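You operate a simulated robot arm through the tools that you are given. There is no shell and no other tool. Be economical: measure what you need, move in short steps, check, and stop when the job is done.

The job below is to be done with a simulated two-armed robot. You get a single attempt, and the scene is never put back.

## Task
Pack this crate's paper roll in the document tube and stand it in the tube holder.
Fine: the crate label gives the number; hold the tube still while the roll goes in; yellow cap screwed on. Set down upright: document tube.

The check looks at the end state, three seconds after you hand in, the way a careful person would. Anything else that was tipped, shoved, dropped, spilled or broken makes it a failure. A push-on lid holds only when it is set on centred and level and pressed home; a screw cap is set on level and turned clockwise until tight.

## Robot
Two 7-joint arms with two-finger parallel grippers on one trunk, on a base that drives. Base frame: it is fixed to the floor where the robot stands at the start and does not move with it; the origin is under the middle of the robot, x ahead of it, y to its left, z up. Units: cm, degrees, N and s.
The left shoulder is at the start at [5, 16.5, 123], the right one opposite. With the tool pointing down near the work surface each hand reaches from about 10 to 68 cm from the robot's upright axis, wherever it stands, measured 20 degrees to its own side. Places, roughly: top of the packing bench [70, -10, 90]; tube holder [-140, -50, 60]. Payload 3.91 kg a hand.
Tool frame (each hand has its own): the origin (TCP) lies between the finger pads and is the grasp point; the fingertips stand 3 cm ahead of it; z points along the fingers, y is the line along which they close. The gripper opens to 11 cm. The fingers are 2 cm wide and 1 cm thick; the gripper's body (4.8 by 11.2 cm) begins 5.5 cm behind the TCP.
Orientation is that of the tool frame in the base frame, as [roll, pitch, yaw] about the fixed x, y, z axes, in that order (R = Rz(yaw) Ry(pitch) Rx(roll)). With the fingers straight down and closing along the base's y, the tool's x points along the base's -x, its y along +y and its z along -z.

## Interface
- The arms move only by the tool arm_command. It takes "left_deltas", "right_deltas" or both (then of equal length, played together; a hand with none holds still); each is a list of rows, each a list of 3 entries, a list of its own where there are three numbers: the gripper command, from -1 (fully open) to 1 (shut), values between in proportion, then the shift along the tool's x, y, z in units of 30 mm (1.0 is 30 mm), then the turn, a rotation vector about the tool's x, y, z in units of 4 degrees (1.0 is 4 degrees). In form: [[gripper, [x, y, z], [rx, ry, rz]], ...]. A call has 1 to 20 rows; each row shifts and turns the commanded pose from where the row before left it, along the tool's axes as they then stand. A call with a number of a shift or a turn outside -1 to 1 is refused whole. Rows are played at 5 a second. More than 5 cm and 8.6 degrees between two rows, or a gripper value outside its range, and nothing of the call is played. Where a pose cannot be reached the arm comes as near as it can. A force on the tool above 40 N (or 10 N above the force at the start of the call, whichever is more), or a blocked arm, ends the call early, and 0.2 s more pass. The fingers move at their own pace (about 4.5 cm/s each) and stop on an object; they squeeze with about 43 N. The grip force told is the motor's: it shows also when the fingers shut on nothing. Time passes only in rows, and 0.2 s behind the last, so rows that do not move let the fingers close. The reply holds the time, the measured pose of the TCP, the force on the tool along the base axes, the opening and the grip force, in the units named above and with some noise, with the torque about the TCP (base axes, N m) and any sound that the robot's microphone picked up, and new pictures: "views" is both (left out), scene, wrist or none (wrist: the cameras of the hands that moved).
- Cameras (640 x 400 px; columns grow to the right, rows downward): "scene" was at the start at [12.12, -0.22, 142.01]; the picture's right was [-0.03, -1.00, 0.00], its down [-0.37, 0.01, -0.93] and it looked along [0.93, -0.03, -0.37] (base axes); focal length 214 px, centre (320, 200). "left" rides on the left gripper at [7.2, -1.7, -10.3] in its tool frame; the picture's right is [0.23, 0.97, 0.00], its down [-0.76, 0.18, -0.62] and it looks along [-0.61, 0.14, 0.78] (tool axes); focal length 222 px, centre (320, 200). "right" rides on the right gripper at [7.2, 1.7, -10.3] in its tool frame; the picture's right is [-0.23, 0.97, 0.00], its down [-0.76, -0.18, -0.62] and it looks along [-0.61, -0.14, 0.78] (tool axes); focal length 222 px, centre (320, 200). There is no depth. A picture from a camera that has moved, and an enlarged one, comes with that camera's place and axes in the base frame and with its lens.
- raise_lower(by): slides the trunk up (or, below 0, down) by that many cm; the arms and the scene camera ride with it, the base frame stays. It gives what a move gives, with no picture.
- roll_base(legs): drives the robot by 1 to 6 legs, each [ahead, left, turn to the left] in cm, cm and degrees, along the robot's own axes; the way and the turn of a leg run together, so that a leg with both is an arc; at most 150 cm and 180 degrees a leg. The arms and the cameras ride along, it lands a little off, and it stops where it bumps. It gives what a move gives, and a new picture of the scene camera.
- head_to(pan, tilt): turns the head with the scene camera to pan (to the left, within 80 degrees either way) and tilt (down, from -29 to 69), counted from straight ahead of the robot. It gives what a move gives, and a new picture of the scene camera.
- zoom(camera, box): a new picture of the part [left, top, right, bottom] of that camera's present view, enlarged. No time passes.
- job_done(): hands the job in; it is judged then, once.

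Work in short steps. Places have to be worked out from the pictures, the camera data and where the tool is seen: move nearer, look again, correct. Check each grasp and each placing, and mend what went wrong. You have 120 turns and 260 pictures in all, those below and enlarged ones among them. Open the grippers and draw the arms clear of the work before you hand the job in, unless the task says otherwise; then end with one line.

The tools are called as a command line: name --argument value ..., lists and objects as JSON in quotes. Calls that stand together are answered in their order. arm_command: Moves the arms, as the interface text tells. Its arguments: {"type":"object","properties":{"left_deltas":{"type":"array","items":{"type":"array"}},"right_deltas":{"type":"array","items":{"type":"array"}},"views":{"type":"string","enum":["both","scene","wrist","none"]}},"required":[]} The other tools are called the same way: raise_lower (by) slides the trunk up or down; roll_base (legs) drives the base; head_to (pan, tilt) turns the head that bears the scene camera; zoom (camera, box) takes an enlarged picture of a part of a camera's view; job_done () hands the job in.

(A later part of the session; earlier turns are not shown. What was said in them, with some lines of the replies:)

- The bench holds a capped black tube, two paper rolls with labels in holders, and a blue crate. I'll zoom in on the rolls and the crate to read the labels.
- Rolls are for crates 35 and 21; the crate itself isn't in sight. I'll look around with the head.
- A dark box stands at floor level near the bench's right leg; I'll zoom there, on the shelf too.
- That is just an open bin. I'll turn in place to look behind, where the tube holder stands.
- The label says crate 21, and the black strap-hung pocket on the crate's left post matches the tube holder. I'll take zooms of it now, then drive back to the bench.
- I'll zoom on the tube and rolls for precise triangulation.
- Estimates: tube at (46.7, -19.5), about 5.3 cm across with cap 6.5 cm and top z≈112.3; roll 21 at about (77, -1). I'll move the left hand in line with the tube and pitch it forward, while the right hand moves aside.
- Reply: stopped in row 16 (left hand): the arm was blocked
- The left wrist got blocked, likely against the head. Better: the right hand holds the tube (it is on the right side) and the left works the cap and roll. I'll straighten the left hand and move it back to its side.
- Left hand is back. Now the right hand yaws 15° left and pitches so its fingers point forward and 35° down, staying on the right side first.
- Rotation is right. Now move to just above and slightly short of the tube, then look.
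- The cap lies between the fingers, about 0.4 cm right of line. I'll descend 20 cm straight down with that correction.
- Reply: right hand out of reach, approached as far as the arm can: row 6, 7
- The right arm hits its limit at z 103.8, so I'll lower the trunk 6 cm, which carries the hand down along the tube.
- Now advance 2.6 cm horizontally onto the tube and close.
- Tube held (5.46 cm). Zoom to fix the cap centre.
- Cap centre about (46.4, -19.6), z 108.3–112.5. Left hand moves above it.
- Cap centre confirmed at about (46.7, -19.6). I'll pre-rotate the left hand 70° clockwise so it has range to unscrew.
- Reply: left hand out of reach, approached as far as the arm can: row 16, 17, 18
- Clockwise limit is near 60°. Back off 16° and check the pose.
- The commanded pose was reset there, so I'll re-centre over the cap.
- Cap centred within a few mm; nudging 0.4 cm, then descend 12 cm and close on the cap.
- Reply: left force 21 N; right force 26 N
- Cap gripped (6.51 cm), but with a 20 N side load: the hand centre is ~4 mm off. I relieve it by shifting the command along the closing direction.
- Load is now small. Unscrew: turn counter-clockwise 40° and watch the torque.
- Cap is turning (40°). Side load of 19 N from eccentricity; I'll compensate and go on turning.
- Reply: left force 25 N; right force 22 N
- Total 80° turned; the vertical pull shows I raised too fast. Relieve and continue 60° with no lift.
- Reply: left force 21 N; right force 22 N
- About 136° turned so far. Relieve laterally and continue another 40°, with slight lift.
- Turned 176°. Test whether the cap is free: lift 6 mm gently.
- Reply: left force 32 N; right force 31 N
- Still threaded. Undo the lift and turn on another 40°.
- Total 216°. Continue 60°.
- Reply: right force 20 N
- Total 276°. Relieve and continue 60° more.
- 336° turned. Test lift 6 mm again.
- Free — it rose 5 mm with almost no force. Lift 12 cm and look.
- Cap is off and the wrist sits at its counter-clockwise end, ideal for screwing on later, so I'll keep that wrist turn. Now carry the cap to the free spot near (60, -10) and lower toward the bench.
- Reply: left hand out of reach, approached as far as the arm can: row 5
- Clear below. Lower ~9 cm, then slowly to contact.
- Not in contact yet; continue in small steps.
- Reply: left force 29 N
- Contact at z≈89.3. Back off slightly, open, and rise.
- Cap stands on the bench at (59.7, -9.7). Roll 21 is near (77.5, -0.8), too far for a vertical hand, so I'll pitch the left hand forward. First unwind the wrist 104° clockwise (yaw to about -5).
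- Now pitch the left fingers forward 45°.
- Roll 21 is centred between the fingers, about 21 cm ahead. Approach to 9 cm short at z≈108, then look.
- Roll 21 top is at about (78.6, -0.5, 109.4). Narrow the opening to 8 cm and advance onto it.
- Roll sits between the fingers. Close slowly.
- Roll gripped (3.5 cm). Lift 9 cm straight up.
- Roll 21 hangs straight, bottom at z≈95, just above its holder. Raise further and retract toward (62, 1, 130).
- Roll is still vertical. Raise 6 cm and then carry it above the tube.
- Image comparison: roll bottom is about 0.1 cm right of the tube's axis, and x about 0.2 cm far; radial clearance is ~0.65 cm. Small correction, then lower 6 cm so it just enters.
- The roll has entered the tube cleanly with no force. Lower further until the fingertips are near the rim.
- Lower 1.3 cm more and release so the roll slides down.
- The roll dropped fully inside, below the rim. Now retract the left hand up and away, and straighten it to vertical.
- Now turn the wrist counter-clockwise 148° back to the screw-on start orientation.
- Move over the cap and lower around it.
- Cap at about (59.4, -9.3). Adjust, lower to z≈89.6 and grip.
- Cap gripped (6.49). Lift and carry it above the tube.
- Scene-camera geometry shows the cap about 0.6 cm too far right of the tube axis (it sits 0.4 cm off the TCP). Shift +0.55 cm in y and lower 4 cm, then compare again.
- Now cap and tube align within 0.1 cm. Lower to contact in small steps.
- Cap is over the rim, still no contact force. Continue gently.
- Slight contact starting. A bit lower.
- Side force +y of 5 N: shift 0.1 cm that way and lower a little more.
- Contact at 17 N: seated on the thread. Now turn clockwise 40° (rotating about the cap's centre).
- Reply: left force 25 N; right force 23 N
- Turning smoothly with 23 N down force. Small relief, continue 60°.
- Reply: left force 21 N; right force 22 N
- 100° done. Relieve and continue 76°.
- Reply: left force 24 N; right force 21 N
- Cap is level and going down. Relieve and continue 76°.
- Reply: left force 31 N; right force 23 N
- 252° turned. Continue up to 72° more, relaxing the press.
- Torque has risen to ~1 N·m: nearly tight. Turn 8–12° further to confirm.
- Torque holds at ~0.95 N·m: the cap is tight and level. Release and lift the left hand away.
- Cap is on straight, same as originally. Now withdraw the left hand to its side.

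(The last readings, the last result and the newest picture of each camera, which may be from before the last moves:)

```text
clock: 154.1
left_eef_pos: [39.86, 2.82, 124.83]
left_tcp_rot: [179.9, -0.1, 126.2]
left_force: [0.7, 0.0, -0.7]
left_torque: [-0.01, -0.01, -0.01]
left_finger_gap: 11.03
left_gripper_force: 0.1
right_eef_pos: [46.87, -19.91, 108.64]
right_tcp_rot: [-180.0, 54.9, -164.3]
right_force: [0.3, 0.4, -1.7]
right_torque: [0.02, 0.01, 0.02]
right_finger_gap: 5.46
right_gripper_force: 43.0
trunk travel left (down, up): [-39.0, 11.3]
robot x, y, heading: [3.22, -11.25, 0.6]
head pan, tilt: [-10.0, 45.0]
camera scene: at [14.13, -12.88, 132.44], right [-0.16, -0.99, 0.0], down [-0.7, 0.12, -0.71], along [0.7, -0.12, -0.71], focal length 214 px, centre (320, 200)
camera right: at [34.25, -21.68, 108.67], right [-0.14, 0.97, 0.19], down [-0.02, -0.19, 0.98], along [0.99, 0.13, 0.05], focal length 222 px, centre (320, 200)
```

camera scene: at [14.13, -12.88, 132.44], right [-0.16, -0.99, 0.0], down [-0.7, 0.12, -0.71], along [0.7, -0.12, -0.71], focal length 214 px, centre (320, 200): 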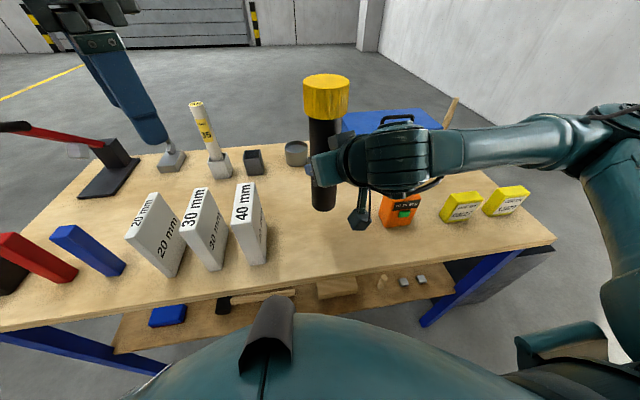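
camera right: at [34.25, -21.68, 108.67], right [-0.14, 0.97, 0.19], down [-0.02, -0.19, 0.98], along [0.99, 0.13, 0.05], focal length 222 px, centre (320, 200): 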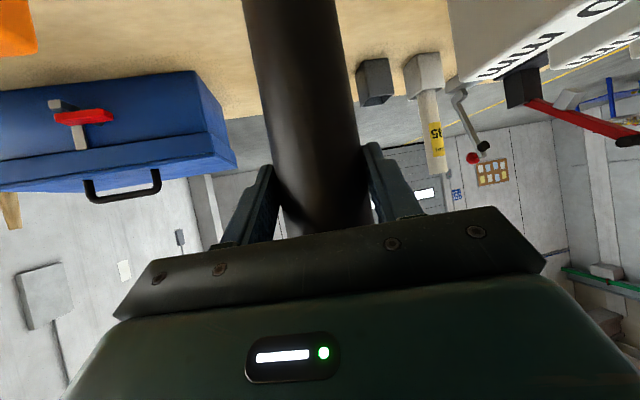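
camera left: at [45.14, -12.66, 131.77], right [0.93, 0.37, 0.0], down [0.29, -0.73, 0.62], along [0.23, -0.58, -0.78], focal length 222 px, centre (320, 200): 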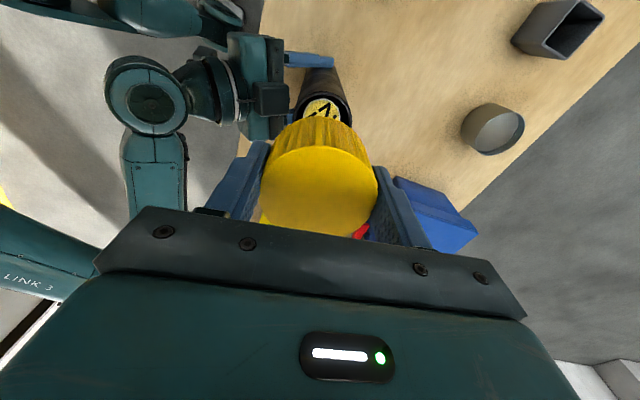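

Tube lifted cleanly. Back away from the bench, turn around, and approach the crate partway.

roll_base --legs '[[-40, 0, 0], [0, 0, 179], [35, 38, 0]]'

head_to --pan 0 --tilt 45

```text
clock: 166.5
left_eef_pos: [-107.92, -65.16, 124.86]
left_tcp_rot: [-179.9, 0.0, -54.4]
left_force: [-0.8, 0.3, -1.3]
left_torque: [0.03, -0.01, -0.01]
left_finger_gap: 11.0
left_gripper_force: 0.1
right_eef_pos: [-114.79, -42.29, 108.59]
right_tcp_rot: [180.0, 54.9, 15.2]
right_force: [-0.6, -0.2, -1.9]
right_torque: [0.01, -0.04, 0.0]
right_finger_gap: 5.48
right_gripper_force: 43.0
trunk travel left (down, up): [-39.0, 11.3]
robot x, y, heading: [-71.03, -50.67, -179.9]
head pan, tilt: [-10.0, 45.0]
camera scene: at [-82.37, -49.39, 132.44], right [0.17, 0.99, 0.0], down [0.7, -0.12, -0.71], along [-0.7, 0.12, -0.71], focal length 214 px, centre (320, 200)
```

scene: 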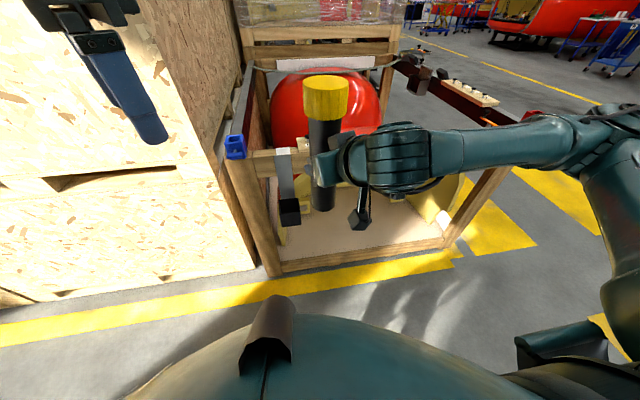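

```text
clock: 167.2
left_eef_pos: [-107.89, -65.03, 124.84]
left_tcp_rot: [-180.0, -0.1, -54.4]
left_force: [0.1, 0.0, 0.7]
left_torque: [0.02, 0.01, -0.03]
left_finger_gap: 11.01
left_gripper_force: 0.1
right_eef_pos: [-114.86, -42.2, 108.58]
right_tcp_rot: [179.9, 54.9, 15.0]
right_force: [-0.4, -0.2, -2.3]
right_torque: [0.03, -0.07, 0.01]
right_finger_gap: 5.5
right_gripper_force: 43.1
trunk travel left (down, up): [-39.0, 11.3]
robot x, y, heading: [-71.4, -50.71, -179.6]
head pan, tilt: [0.0, 45.0]
camera scene: at [-82.46, -50.76, 132.44], right [0.0, 1.0, 0.0], down [0.71, 0.0, -0.71], along [-0.71, 0.0, -0.71], focal length 214 px, centre (320, 200)
```

scene: 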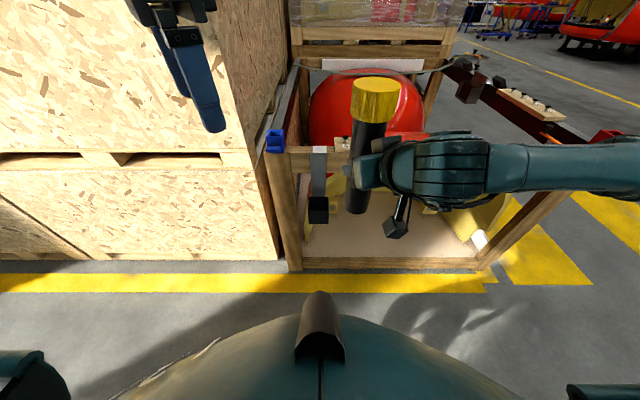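

The crate face is square to me. I'll zoom on the holder cup.

zoom --camera "scene" --box '[260, 120, 420, 240]'

```text
3.33 times, centred on (340, 180) of scene
camera zoom: at [-82.46, -50.76, 132.44], right [0.0, 1.0, 0.0], down [0.71, 0.0, -0.71], along [-0.71, 0.0, -0.71], focal length 715 px, centre (253, 267)
```

zoom: 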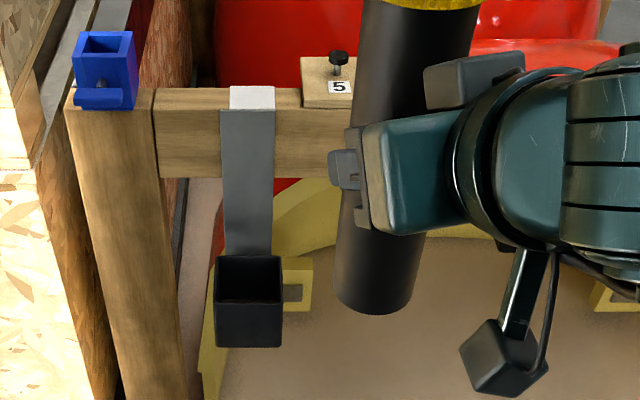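

Triangulating from two views: cup opening centre ≈ (-145.7, -51.3), top z≈67, outer 8 cm square, floor ≈59; rail behind it at x≈-150. First pull the left hand in, then drive closer.

arm_command --left_deltas '[[-1, [0.65, -0.9, 0], [0, 0, 0]], [-1, [0.65, -0.9, 0], [0, 0, 0]], [-1, [0.65, -0.9, 0], [0, 0, 0]]]' --views "none"

roll_base --legs '[[26, 9, 0]]'

head_to --pan 0 --tilt 50

```text
clock: 168.0
left_eef_pos: [-97.93, -64.95, 125.0]
left_tcp_rot: [-180.0, 0.0, -54.3]
left_force: [-0.3, 0.8, -0.1]
left_torque: [0.0, 0.02, -0.01]
left_finger_gap: 11.0
left_gripper_force: 0.1
right_eef_pos: [-114.83, -42.28, 108.57]
right_tcp_rot: [-179.9, 54.8, 15.2]
right_force: [0.5, -0.8, -2.7]
right_torque: [0.0, -0.03, 0.0]
right_finger_gap: 5.48
right_gripper_force: 43.1
trunk travel left (down, up): [-39.0, 11.3]
robot x, y, heading: [-71.38, -50.68, -179.8]
head pan, tilt: [0.0, 45.0]
```

```text
clock: 169.9
left_eef_pos: [-123.34, -74.18, 124.97]
left_tcp_rot: [179.9, -0.1, -54.2]
left_force: [-0.6, -0.4, -0.4]
left_torque: [0.03, 0.01, -0.02]
left_finger_gap: 11.0
left_gripper_force: 0.0
right_eef_pos: [-140.03, -51.36, 108.62]
right_tcp_rot: [-180.0, 54.9, 15.2]
right_force: [-0.3, -0.6, -2.4]
right_torque: [0.0, -0.03, 0.04]
right_finger_gap: 5.47
right_gripper_force: 42.7
trunk travel left (down, up): [-39.0, 11.3]
robot x, y, heading: [-96.63, -59.81, -179.8]
head pan, tilt: [0.0, 45.0]
camera scene: at [-107.72, -59.82, 132.43], right [0.0, 1.0, 0.0], down [0.71, 0.0, -0.71], along [-0.71, 0.0, -0.71], focal length 214 px, centre (320, 200)
```

scene: 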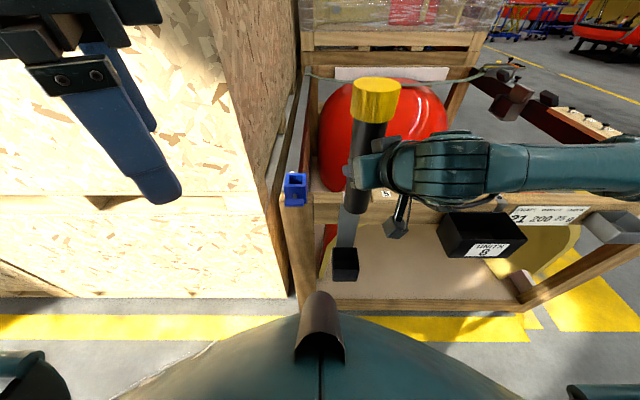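

```text
clock: 170.6
left_eef_pos: [-123.09, -74.13, 124.88]
left_tcp_rot: [-179.9, -0.1, -54.2]
left_force: [-0.2, -0.8, 0.7]
left_torque: [-0.02, 0.0, 0.01]
left_finger_gap: 10.97
left_gripper_force: 0.0
right_eef_pos: [-139.94, -51.31, 108.58]
right_tcp_rot: [180.0, 54.7, 15.3]
right_force: [0.3, 0.3, -2.2]
right_torque: [0.02, -0.02, 0.01]
right_finger_gap: 5.46
right_gripper_force: 43.6
trunk travel left (down, up): [-39.0, 11.3]
robot x, y, heading: [-96.65, -59.79, -179.9]
head pan, tilt: [0.0, 50.0]
camera scene: at [-107.22, -59.8, 131.75], right [0.0, 1.0, 0.0], down [0.77, 0.0, -0.64], along [-0.64, 0.0, -0.77], focal length 214 px, centre (320, 200)
```

scene: 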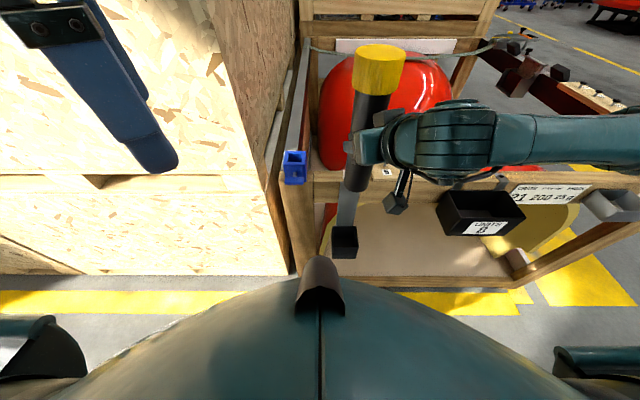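

The units tray right of the cup would be close to my right elbow when I lower. I'll approach with the robot turned 20° right so the elbow stays clear: back off, turn, then measure.

roll_base --legs '[[-8, 0, 0], [0, 0, -20], [0, 14, 0]]'

head_to --pan -10 --tilt 50

```text
clock: 173.6
left_eef_pos: [-123.22, -77.43, 124.77]
left_tcp_rot: [179.9, 0.0, -74.1]
left_force: [0.7, -0.1, -0.1]
left_torque: [-0.01, -0.01, -0.01]
left_finger_gap: 11.0
left_gripper_force: 0.1
right_eef_pos: [-131.31, -50.31, 108.64]
right_tcp_rot: [-180.0, 54.8, -4.5]
right_force: [-0.7, 0.0, -2.4]
right_torque: [0.01, -0.05, 0.01]
right_finger_gap: 5.46
right_gripper_force: 42.9
trunk travel left (down, up): [-39.0, 11.3]
robot x, y, heading: [-93.1, -73.03, 160.3]
head pan, tilt: [0.0, 50.0]
camera scene: at [-103.41, -69.44, 131.75], right [0.34, 0.94, 0.0], down [0.72, -0.26, -0.64], along [-0.6, 0.22, -0.77], focal length 214 px, centre (320, 200)
```

scene: 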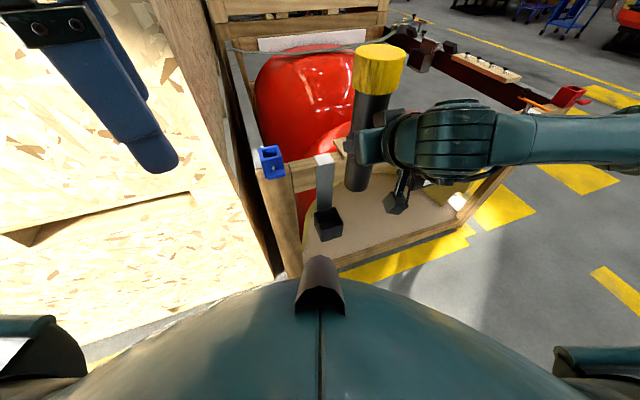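

```text
clock: 174.4
left_eef_pos: [-123.12, -77.28, 124.87]
left_tcp_rot: [-180.0, 0.1, -74.0]
left_force: [0.4, 0.5, -0.2]
left_torque: [-0.01, -0.03, 0.02]
left_finger_gap: 10.99
left_gripper_force: 0.0
right_eef_pos: [-131.28, -50.13, 108.51]
right_tcp_rot: [179.9, 54.8, -4.7]
right_force: [-0.1, 0.9, -2.1]
right_torque: [0.04, -0.04, 0.01]
right_finger_gap: 5.47
right_gripper_force: 43.4
trunk travel left (down, up): [-39.0, 11.3]
robot x, y, heading: [-93.53, -72.95, 160.4]
head pan, tilt: [-10.0, 50.0]
camera scene: at [-102.82, -68.14, 131.75], right [0.49, 0.87, 0.0], down [0.67, -0.38, -0.64], along [-0.56, 0.32, -0.77], focal length 214 px, centre (320, 200)
```

scene: 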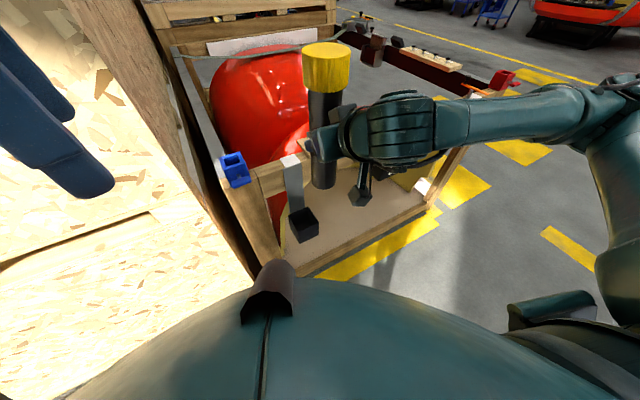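

zoom --camera "scene" --box '[240, 120, 400, 250]'

```text
3.08 times, centred on (320, 185) of scene
camera zoom: at [-102.82, -68.14, 131.75], right [0.49, 0.87, 0.0], down [0.67, -0.38, -0.64], along [-0.56, 0.32, -0.77], focal length 660 px, centre (320, 246)
```

zoom: 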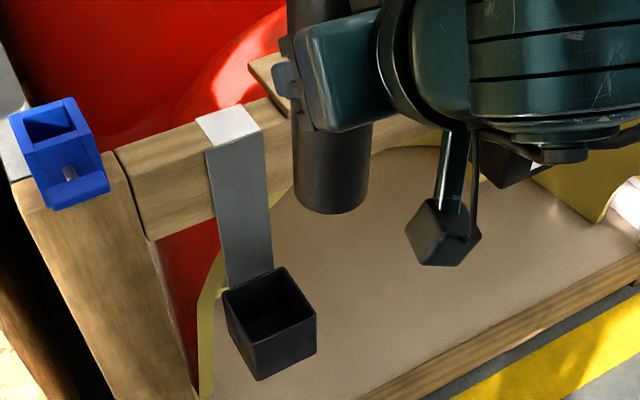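

Cup ≈ (-145.2, -51.0); tube axis ≈ (-132.6, -50.1), vertical. Drive 11 ahead and 5 left to bring it above the cup.

roll_base --legs '[[11.2, 5, 0]]'

zoom --camera "scene" --box '[220, 130, 420, 290]'

```text
clock: 175.6
left_eef_pos: [-135.48, -78.04, 124.9]
left_tcp_rot: [-180.0, -0.1, -74.2]
left_force: [0.1, 0.0, 0.5]
left_torque: [-0.02, -0.01, -0.01]
left_finger_gap: 10.97
left_gripper_force: 0.0
right_eef_pos: [-143.57, -50.94, 108.6]
right_tcp_rot: [180.0, 54.7, -4.7]
right_force: [-0.5, 0.1, -2.3]
right_torque: [0.0, 0.0, 0.01]
right_finger_gap: 5.45
right_gripper_force: 43.0
trunk travel left (down, up): [-39.0, 11.3]
robot x, y, heading: [-105.36, -73.7, 160.2]
head pan, tilt: [-10.0, 50.0]
camera scene: at [-115.15, -68.93, 131.74], right [0.5, 0.87, 0.0], down [0.67, -0.38, -0.64], along [-0.56, 0.32, -0.77], focal length 214 px, centre (320, 200)
```

scene: 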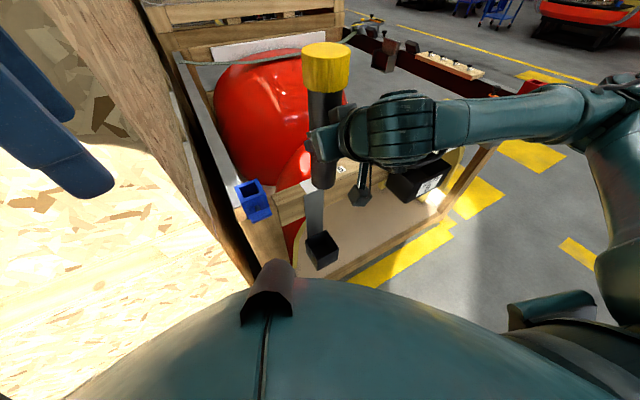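

```text
2.50 times, centred on (320, 210) of scene
camera zoom: at [-115.15, -68.93, 131.74], right [0.5, 0.87, 0.0], down [0.67, -0.38, -0.64], along [-0.56, 0.32, -0.77], focal length 536 px, centre (320, 175)
```

zoom: 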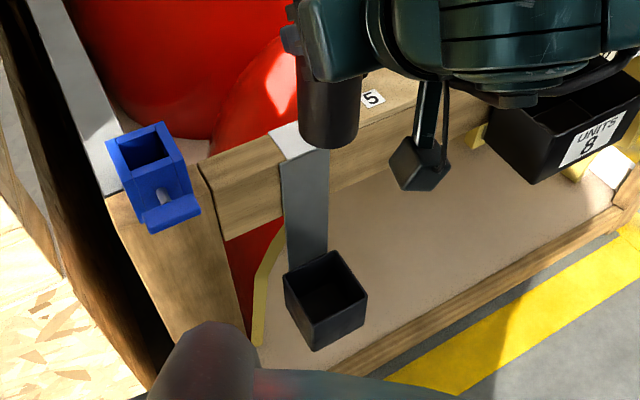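

Tube axis (-144.9, -50.8) vs cup (-145.3, -50.9): well aligned. Lower the trunk 24 cm and re-check.

raise_lower --by -24

head_to --pan -8 --tilt 45

zoom --camera "scene" --box '[220, 90, 420, 250]'

```text
clock: 178.1
left_eef_pos: [-135.43, -77.98, 100.81]
left_tcp_rot: [180.0, 0.0, -74.3]
left_force: [-0.2, 0.2, 0.1]
left_torque: [-0.04, 0.0, 0.01]
left_finger_gap: 10.99
left_gripper_force: 0.0
right_eef_pos: [-143.43, -50.83, 84.52]
right_tcp_rot: [180.0, 54.8, -4.7]
right_force: [-0.2, 0.2, -1.8]
right_torque: [0.03, -0.03, -0.02]
right_finger_gap: 5.47
right_gripper_force: 43.2
trunk travel left (down, up): [-15.0, 35.3]
robot x, y, heading: [-105.59, -74.04, 160.1]
head pan, tilt: [-10.0, 50.0]
```

```text
clock: 178.8
left_eef_pos: [-135.43, -77.97, 100.93]
left_tcp_rot: [-180.0, 0.0, -74.3]
left_force: [-0.1, 0.9, 0.2]
left_torque: [-0.01, -0.01, -0.02]
left_finger_gap: 11.0
left_gripper_force: 0.2
right_eef_pos: [-143.43, -50.87, 84.64]
right_tcp_rot: [-179.9, 54.7, -4.8]
right_force: [0.2, -0.1, -2.5]
right_torque: [0.02, -0.02, 0.01]
right_finger_gap: 5.45
right_gripper_force: 43.1
trunk travel left (down, up): [-15.0, 35.3]
robot x, y, heading: [-105.42, -73.57, 160.2]
head pan, tilt: [-8.0, 45.0]
camera scene: at [-115.56, -68.96, 108.44], right [0.47, 0.88, 0.0], down [0.63, -0.33, -0.71], along [-0.63, 0.33, -0.71], focal length 214 px, centre (320, 200)
```

scene: 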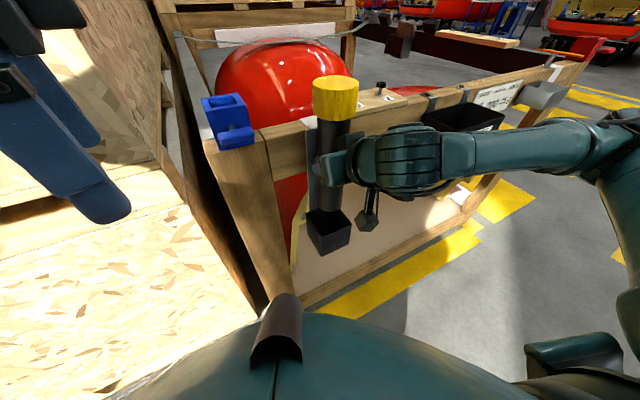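

```text
2.50 times, centred on (320, 170) of scene
camera zoom: at [-115.56, -68.96, 108.44], right [0.47, 0.88, 0.0], down [0.63, -0.33, -0.71], along [-0.63, 0.33, -0.71], focal length 536 px, centre (320, 275)
```

zoom: 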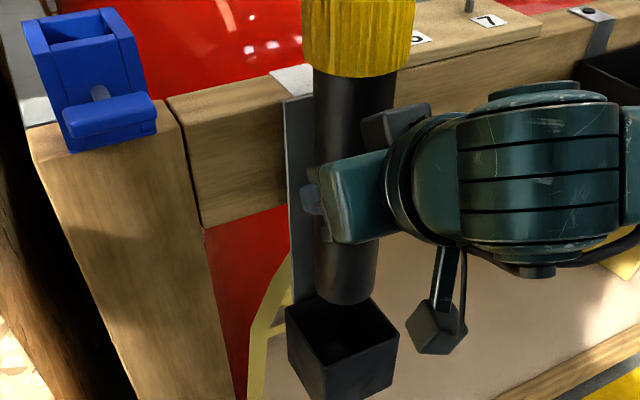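

Tube bottom is right above the cup opening, aligned within ~0.3 cm. Lower 8 cm so it enters, checking force.

raise_lower --by -8

zoom --camera "scene" --box '[220, 60, 420, 220]'

```text
clock: 179.9
left_eef_pos: [-135.38, -78.07, 92.87]
left_tcp_rot: [180.0, 0.0, -74.2]
left_force: [0.0, 0.2, -0.7]
left_torque: [0.02, 0.0, 0.02]
left_finger_gap: 11.01
left_gripper_force: 0.0
right_eef_pos: [-143.42, -51.01, 76.65]
right_tcp_rot: [180.0, 55.0, -4.7]
right_force: [0.3, -0.5, -2.7]
right_torque: [0.02, -0.07, 0.0]
right_finger_gap: 5.46
right_gripper_force: 43.4
trunk travel left (down, up): [-7.0, 43.3]
robot x, y, heading: [-105.6, -74.03, 160.1]
head pan, tilt: [-8.0, 45.0]
```

```text
2.50 times, centred on (320, 140) of scene
camera zoom: at [-115.55, -68.96, 100.45], right [0.47, 0.88, 0.0], down [0.63, -0.33, -0.71], along [-0.63, 0.33, -0.71], focal length 536 px, centre (320, 350)
```

zoom: 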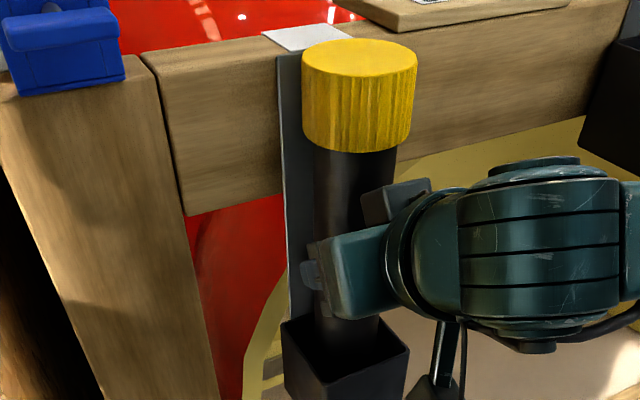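

It has entered with no contact force. Lower 4.5 cm more.

raise_lower --by -4.5

zoom --camera "scene" --box '[220, 50, 420, 210]'

```text
clock: 180.8
left_eef_pos: [-135.25, -78.04, 88.51]
left_tcp_rot: [179.9, 0.1, -74.2]
left_force: [0.1, 0.3, -0.2]
left_torque: [0.02, 0.03, -0.01]
left_finger_gap: 10.99
left_gripper_force: 0.1
right_eef_pos: [-143.61, -50.94, 72.4]
right_tcp_rot: [179.9, 55.3, -4.9]
right_force: [-0.5, 0.3, 10.2]
right_torque: [0.02, 0.03, -0.05]
right_finger_gap: 5.44
right_gripper_force: 42.8
trunk travel left (down, up): [-2.5, 47.8]
robot x, y, heading: [-105.61, -73.65, 160.4]
head pan, tilt: [-8.0, 45.0]
```

```text
2.50 times, centred on (320, 130) of scene
camera zoom: at [-115.51, -68.99, 95.97], right [0.47, 0.88, 0.0], down [0.63, -0.33, -0.71], along [-0.63, 0.33, -0.71], focal length 536 px, centre (320, 375)
```

zoom: 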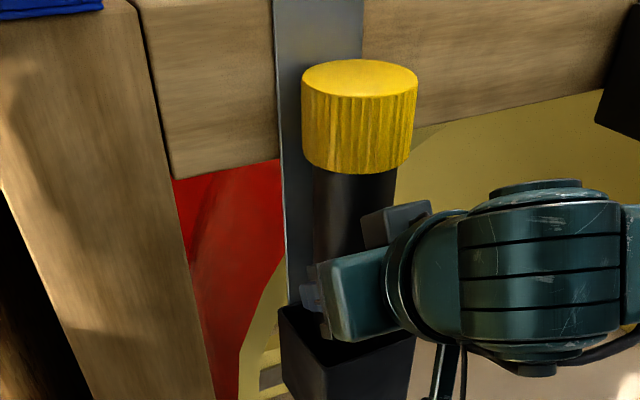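

Floor contact (about 12 N): seated, cap level. Open the gripper and back straight out along the fingers.

arm_command --right_deltas '[[0.1, [0, 0, 0], [0, 0, 0]], [-0.2, [0, 0, 0], [0, 0, 0]], [-0.6, [0, 0, 0], [0, 0, 0]], [-1, [0, 0, 0], [0, 0, 0]], [-1, [0, 0, 0], [0, 0, 0]]]' --views "both"

```text
clock: 182.0
left_eef_pos: [-135.36, -78.09, 88.37]
left_tcp_rot: [-179.9, 0.0, -74.3]
left_force: [0.1, 0.4, 0.0]
left_torque: [-0.01, 0.01, 0.0]
left_finger_gap: 11.01
left_gripper_force: 0.1
right_eef_pos: [-143.39, -50.96, 72.05]
right_tcp_rot: [180.0, 55.0, -4.6]
right_force: [-0.1, 0.2, 0.2]
right_torque: [-0.01, -0.01, 0.03]
right_finger_gap: 11.02
right_gripper_force: 0.1
trunk travel left (down, up): [-2.5, 47.8]
robot x, y, heading: [-105.25, -73.85, 160.3]
head pan, tilt: [-8.0, 45.0]
camera scene: at [-115.55, -68.97, 95.94], right [0.47, 0.88, 0.0], down [0.63, -0.33, -0.71], along [-0.63, 0.33, -0.71], focal length 214 px, centre (320, 200)
camera right: at [-130.99, -53.68, 72.14], right [-0.21, -0.96, 0.19], down [0.09, 0.17, 0.98], along [-0.97, 0.22, 0.05], focal length 222 px, centre (320, 200)
```

scene: 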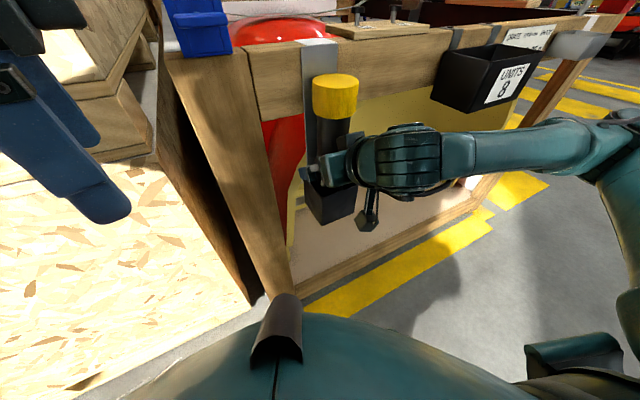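
right: 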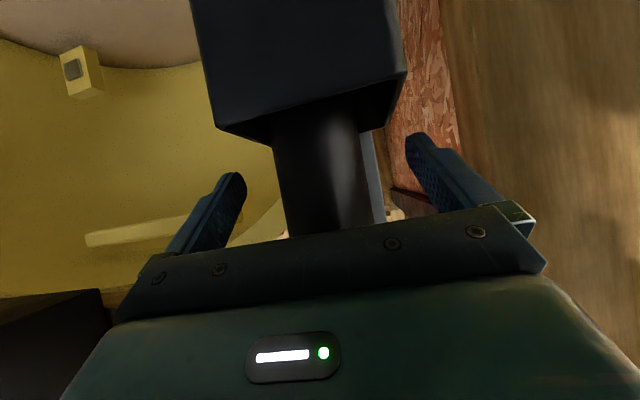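

Tube stands free in the cup. Back out along the finger direction.

arm_command --right_deltas '[[-1, [0, 0, -0.6], [0, 0, 0]], [-1, [0, 0, -0.8], [0, 0, 0]], [-1, [0, 0, -0.8], [0, 0, 0]], [-1, [0, 0, -0.8], [0, 0, 0]]]' --views "both"

```text
clock: 183.0
left_eef_pos: [-135.41, -77.97, 88.3]
left_tcp_rot: [-180.0, 0.0, -74.3]
left_force: [-0.1, -0.4, 0.5]
left_torque: [0.01, -0.01, 0.02]
left_finger_gap: 11.01
left_gripper_force: 0.0
right_eef_pos: [-138.77, -52.01, 78.42]
right_tcp_rot: [-180.0, 54.9, -4.7]
right_force: [-0.9, 0.4, 0.5]
right_torque: [0.0, -0.03, 0.01]
right_finger_gap: 11.02
right_gripper_force: 0.0
right hand out of reach, approached as far as the arm can: row 3, 4
trunk travel left (down, up): [-2.5, 47.8]
robot x, y, heading: [-105.46, -74.16, 160.1]
head pan, tilt: [-8.0, 45.0]
camera scene: at [-115.55, -68.97, 95.94], right [0.47, 0.88, 0.0], down [0.63, -0.33, -0.71], along [-0.63, 0.33, -0.71], focal length 214 px, centre (320, 200)
camera right: at [-126.26, -54.73, 78.44], right [-0.21, -0.96, 0.18], down [0.08, 0.17, 0.98], along [-0.97, 0.22, 0.04], focal length 222 px, centre (320, 200)
```

scene: 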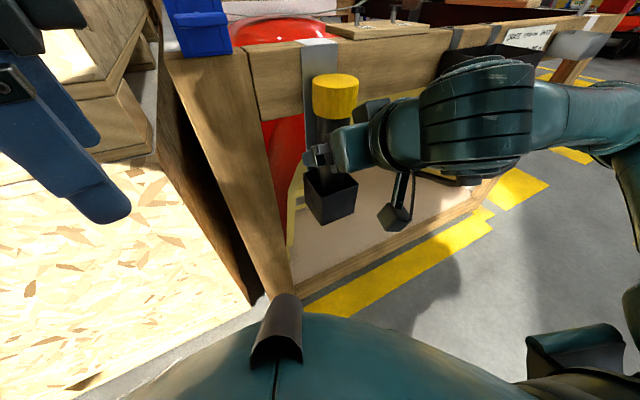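
right: 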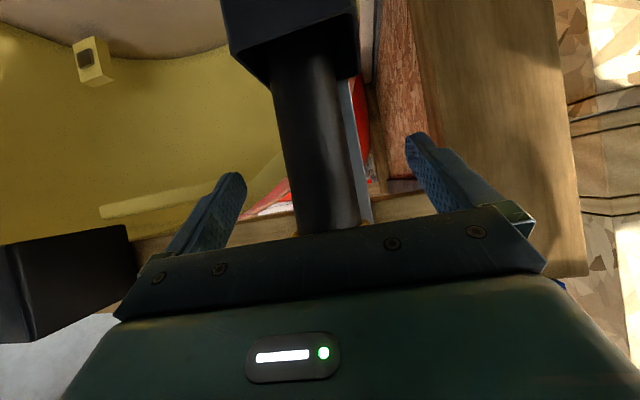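

Tube stays put. Drive the base back along the finger line to clear.

roll_base --legs '[[-24, -6.5, 0], [-15, 0, 0]]'

zoom --camera "scene" --box '[240, 40, 400, 170]'

```text
clock: 185.8
left_eef_pos: [-96.66, -85.13, 88.55]
left_tcp_rot: [-179.9, 0.0, -74.3]
left_force: [-0.1, -1.0, 0.0]
left_torque: [-0.01, 0.03, 0.01]
left_finger_gap: 10.99
left_gripper_force: 0.0
right_eef_pos: [-99.97, -59.18, 78.3]
right_tcp_rot: [180.0, 54.8, -4.7]
right_force: [-0.4, 0.1, 0.1]
right_torque: [0.03, 0.01, 0.01]
right_finger_gap: 10.96
right_gripper_force: 0.1
trunk travel left (down, up): [-2.5, 47.8]
robot x, y, heading: [-67.26, -80.83, 160.1]
head pan, tilt: [-8.0, 45.0]
camera scene: at [-76.79, -76.09, 95.94], right [0.47, 0.88, 0.0], down [0.63, -0.33, -0.71], along [-0.63, 0.33, -0.71], focal length 214 px, centre (320, 200)
```

scene: 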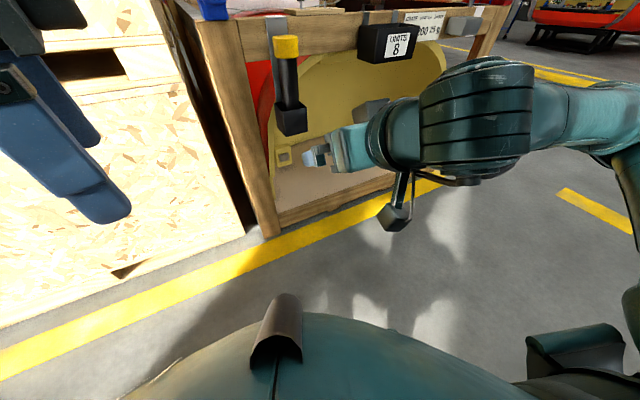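

```text
3.08 times, centred on (320, 105) of scene
camera zoom: at [-76.79, -76.09, 95.94], right [0.47, 0.88, 0.0], down [0.63, -0.33, -0.71], along [-0.63, 0.33, -0.71], focal length 660 px, centre (320, 492)
```

zoom: 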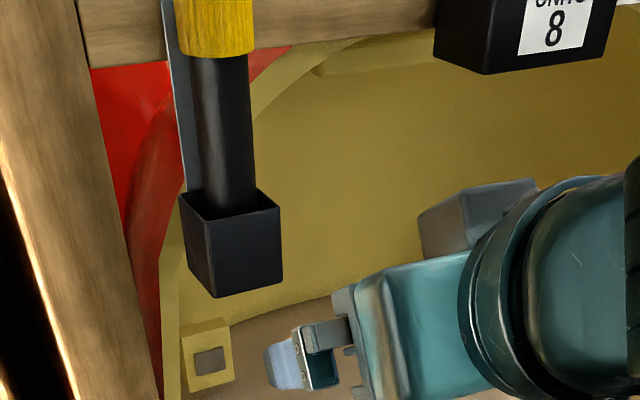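

The capped tube stands upright in the holder, and both grippers are open and clear, so I hand in.

job_done

```text
The job is handed in.
```

Crate 21's paper roll is packed in the document tube. The yellow cap is screwed on tight, and the tube stands upright in the tube holder on the crate.
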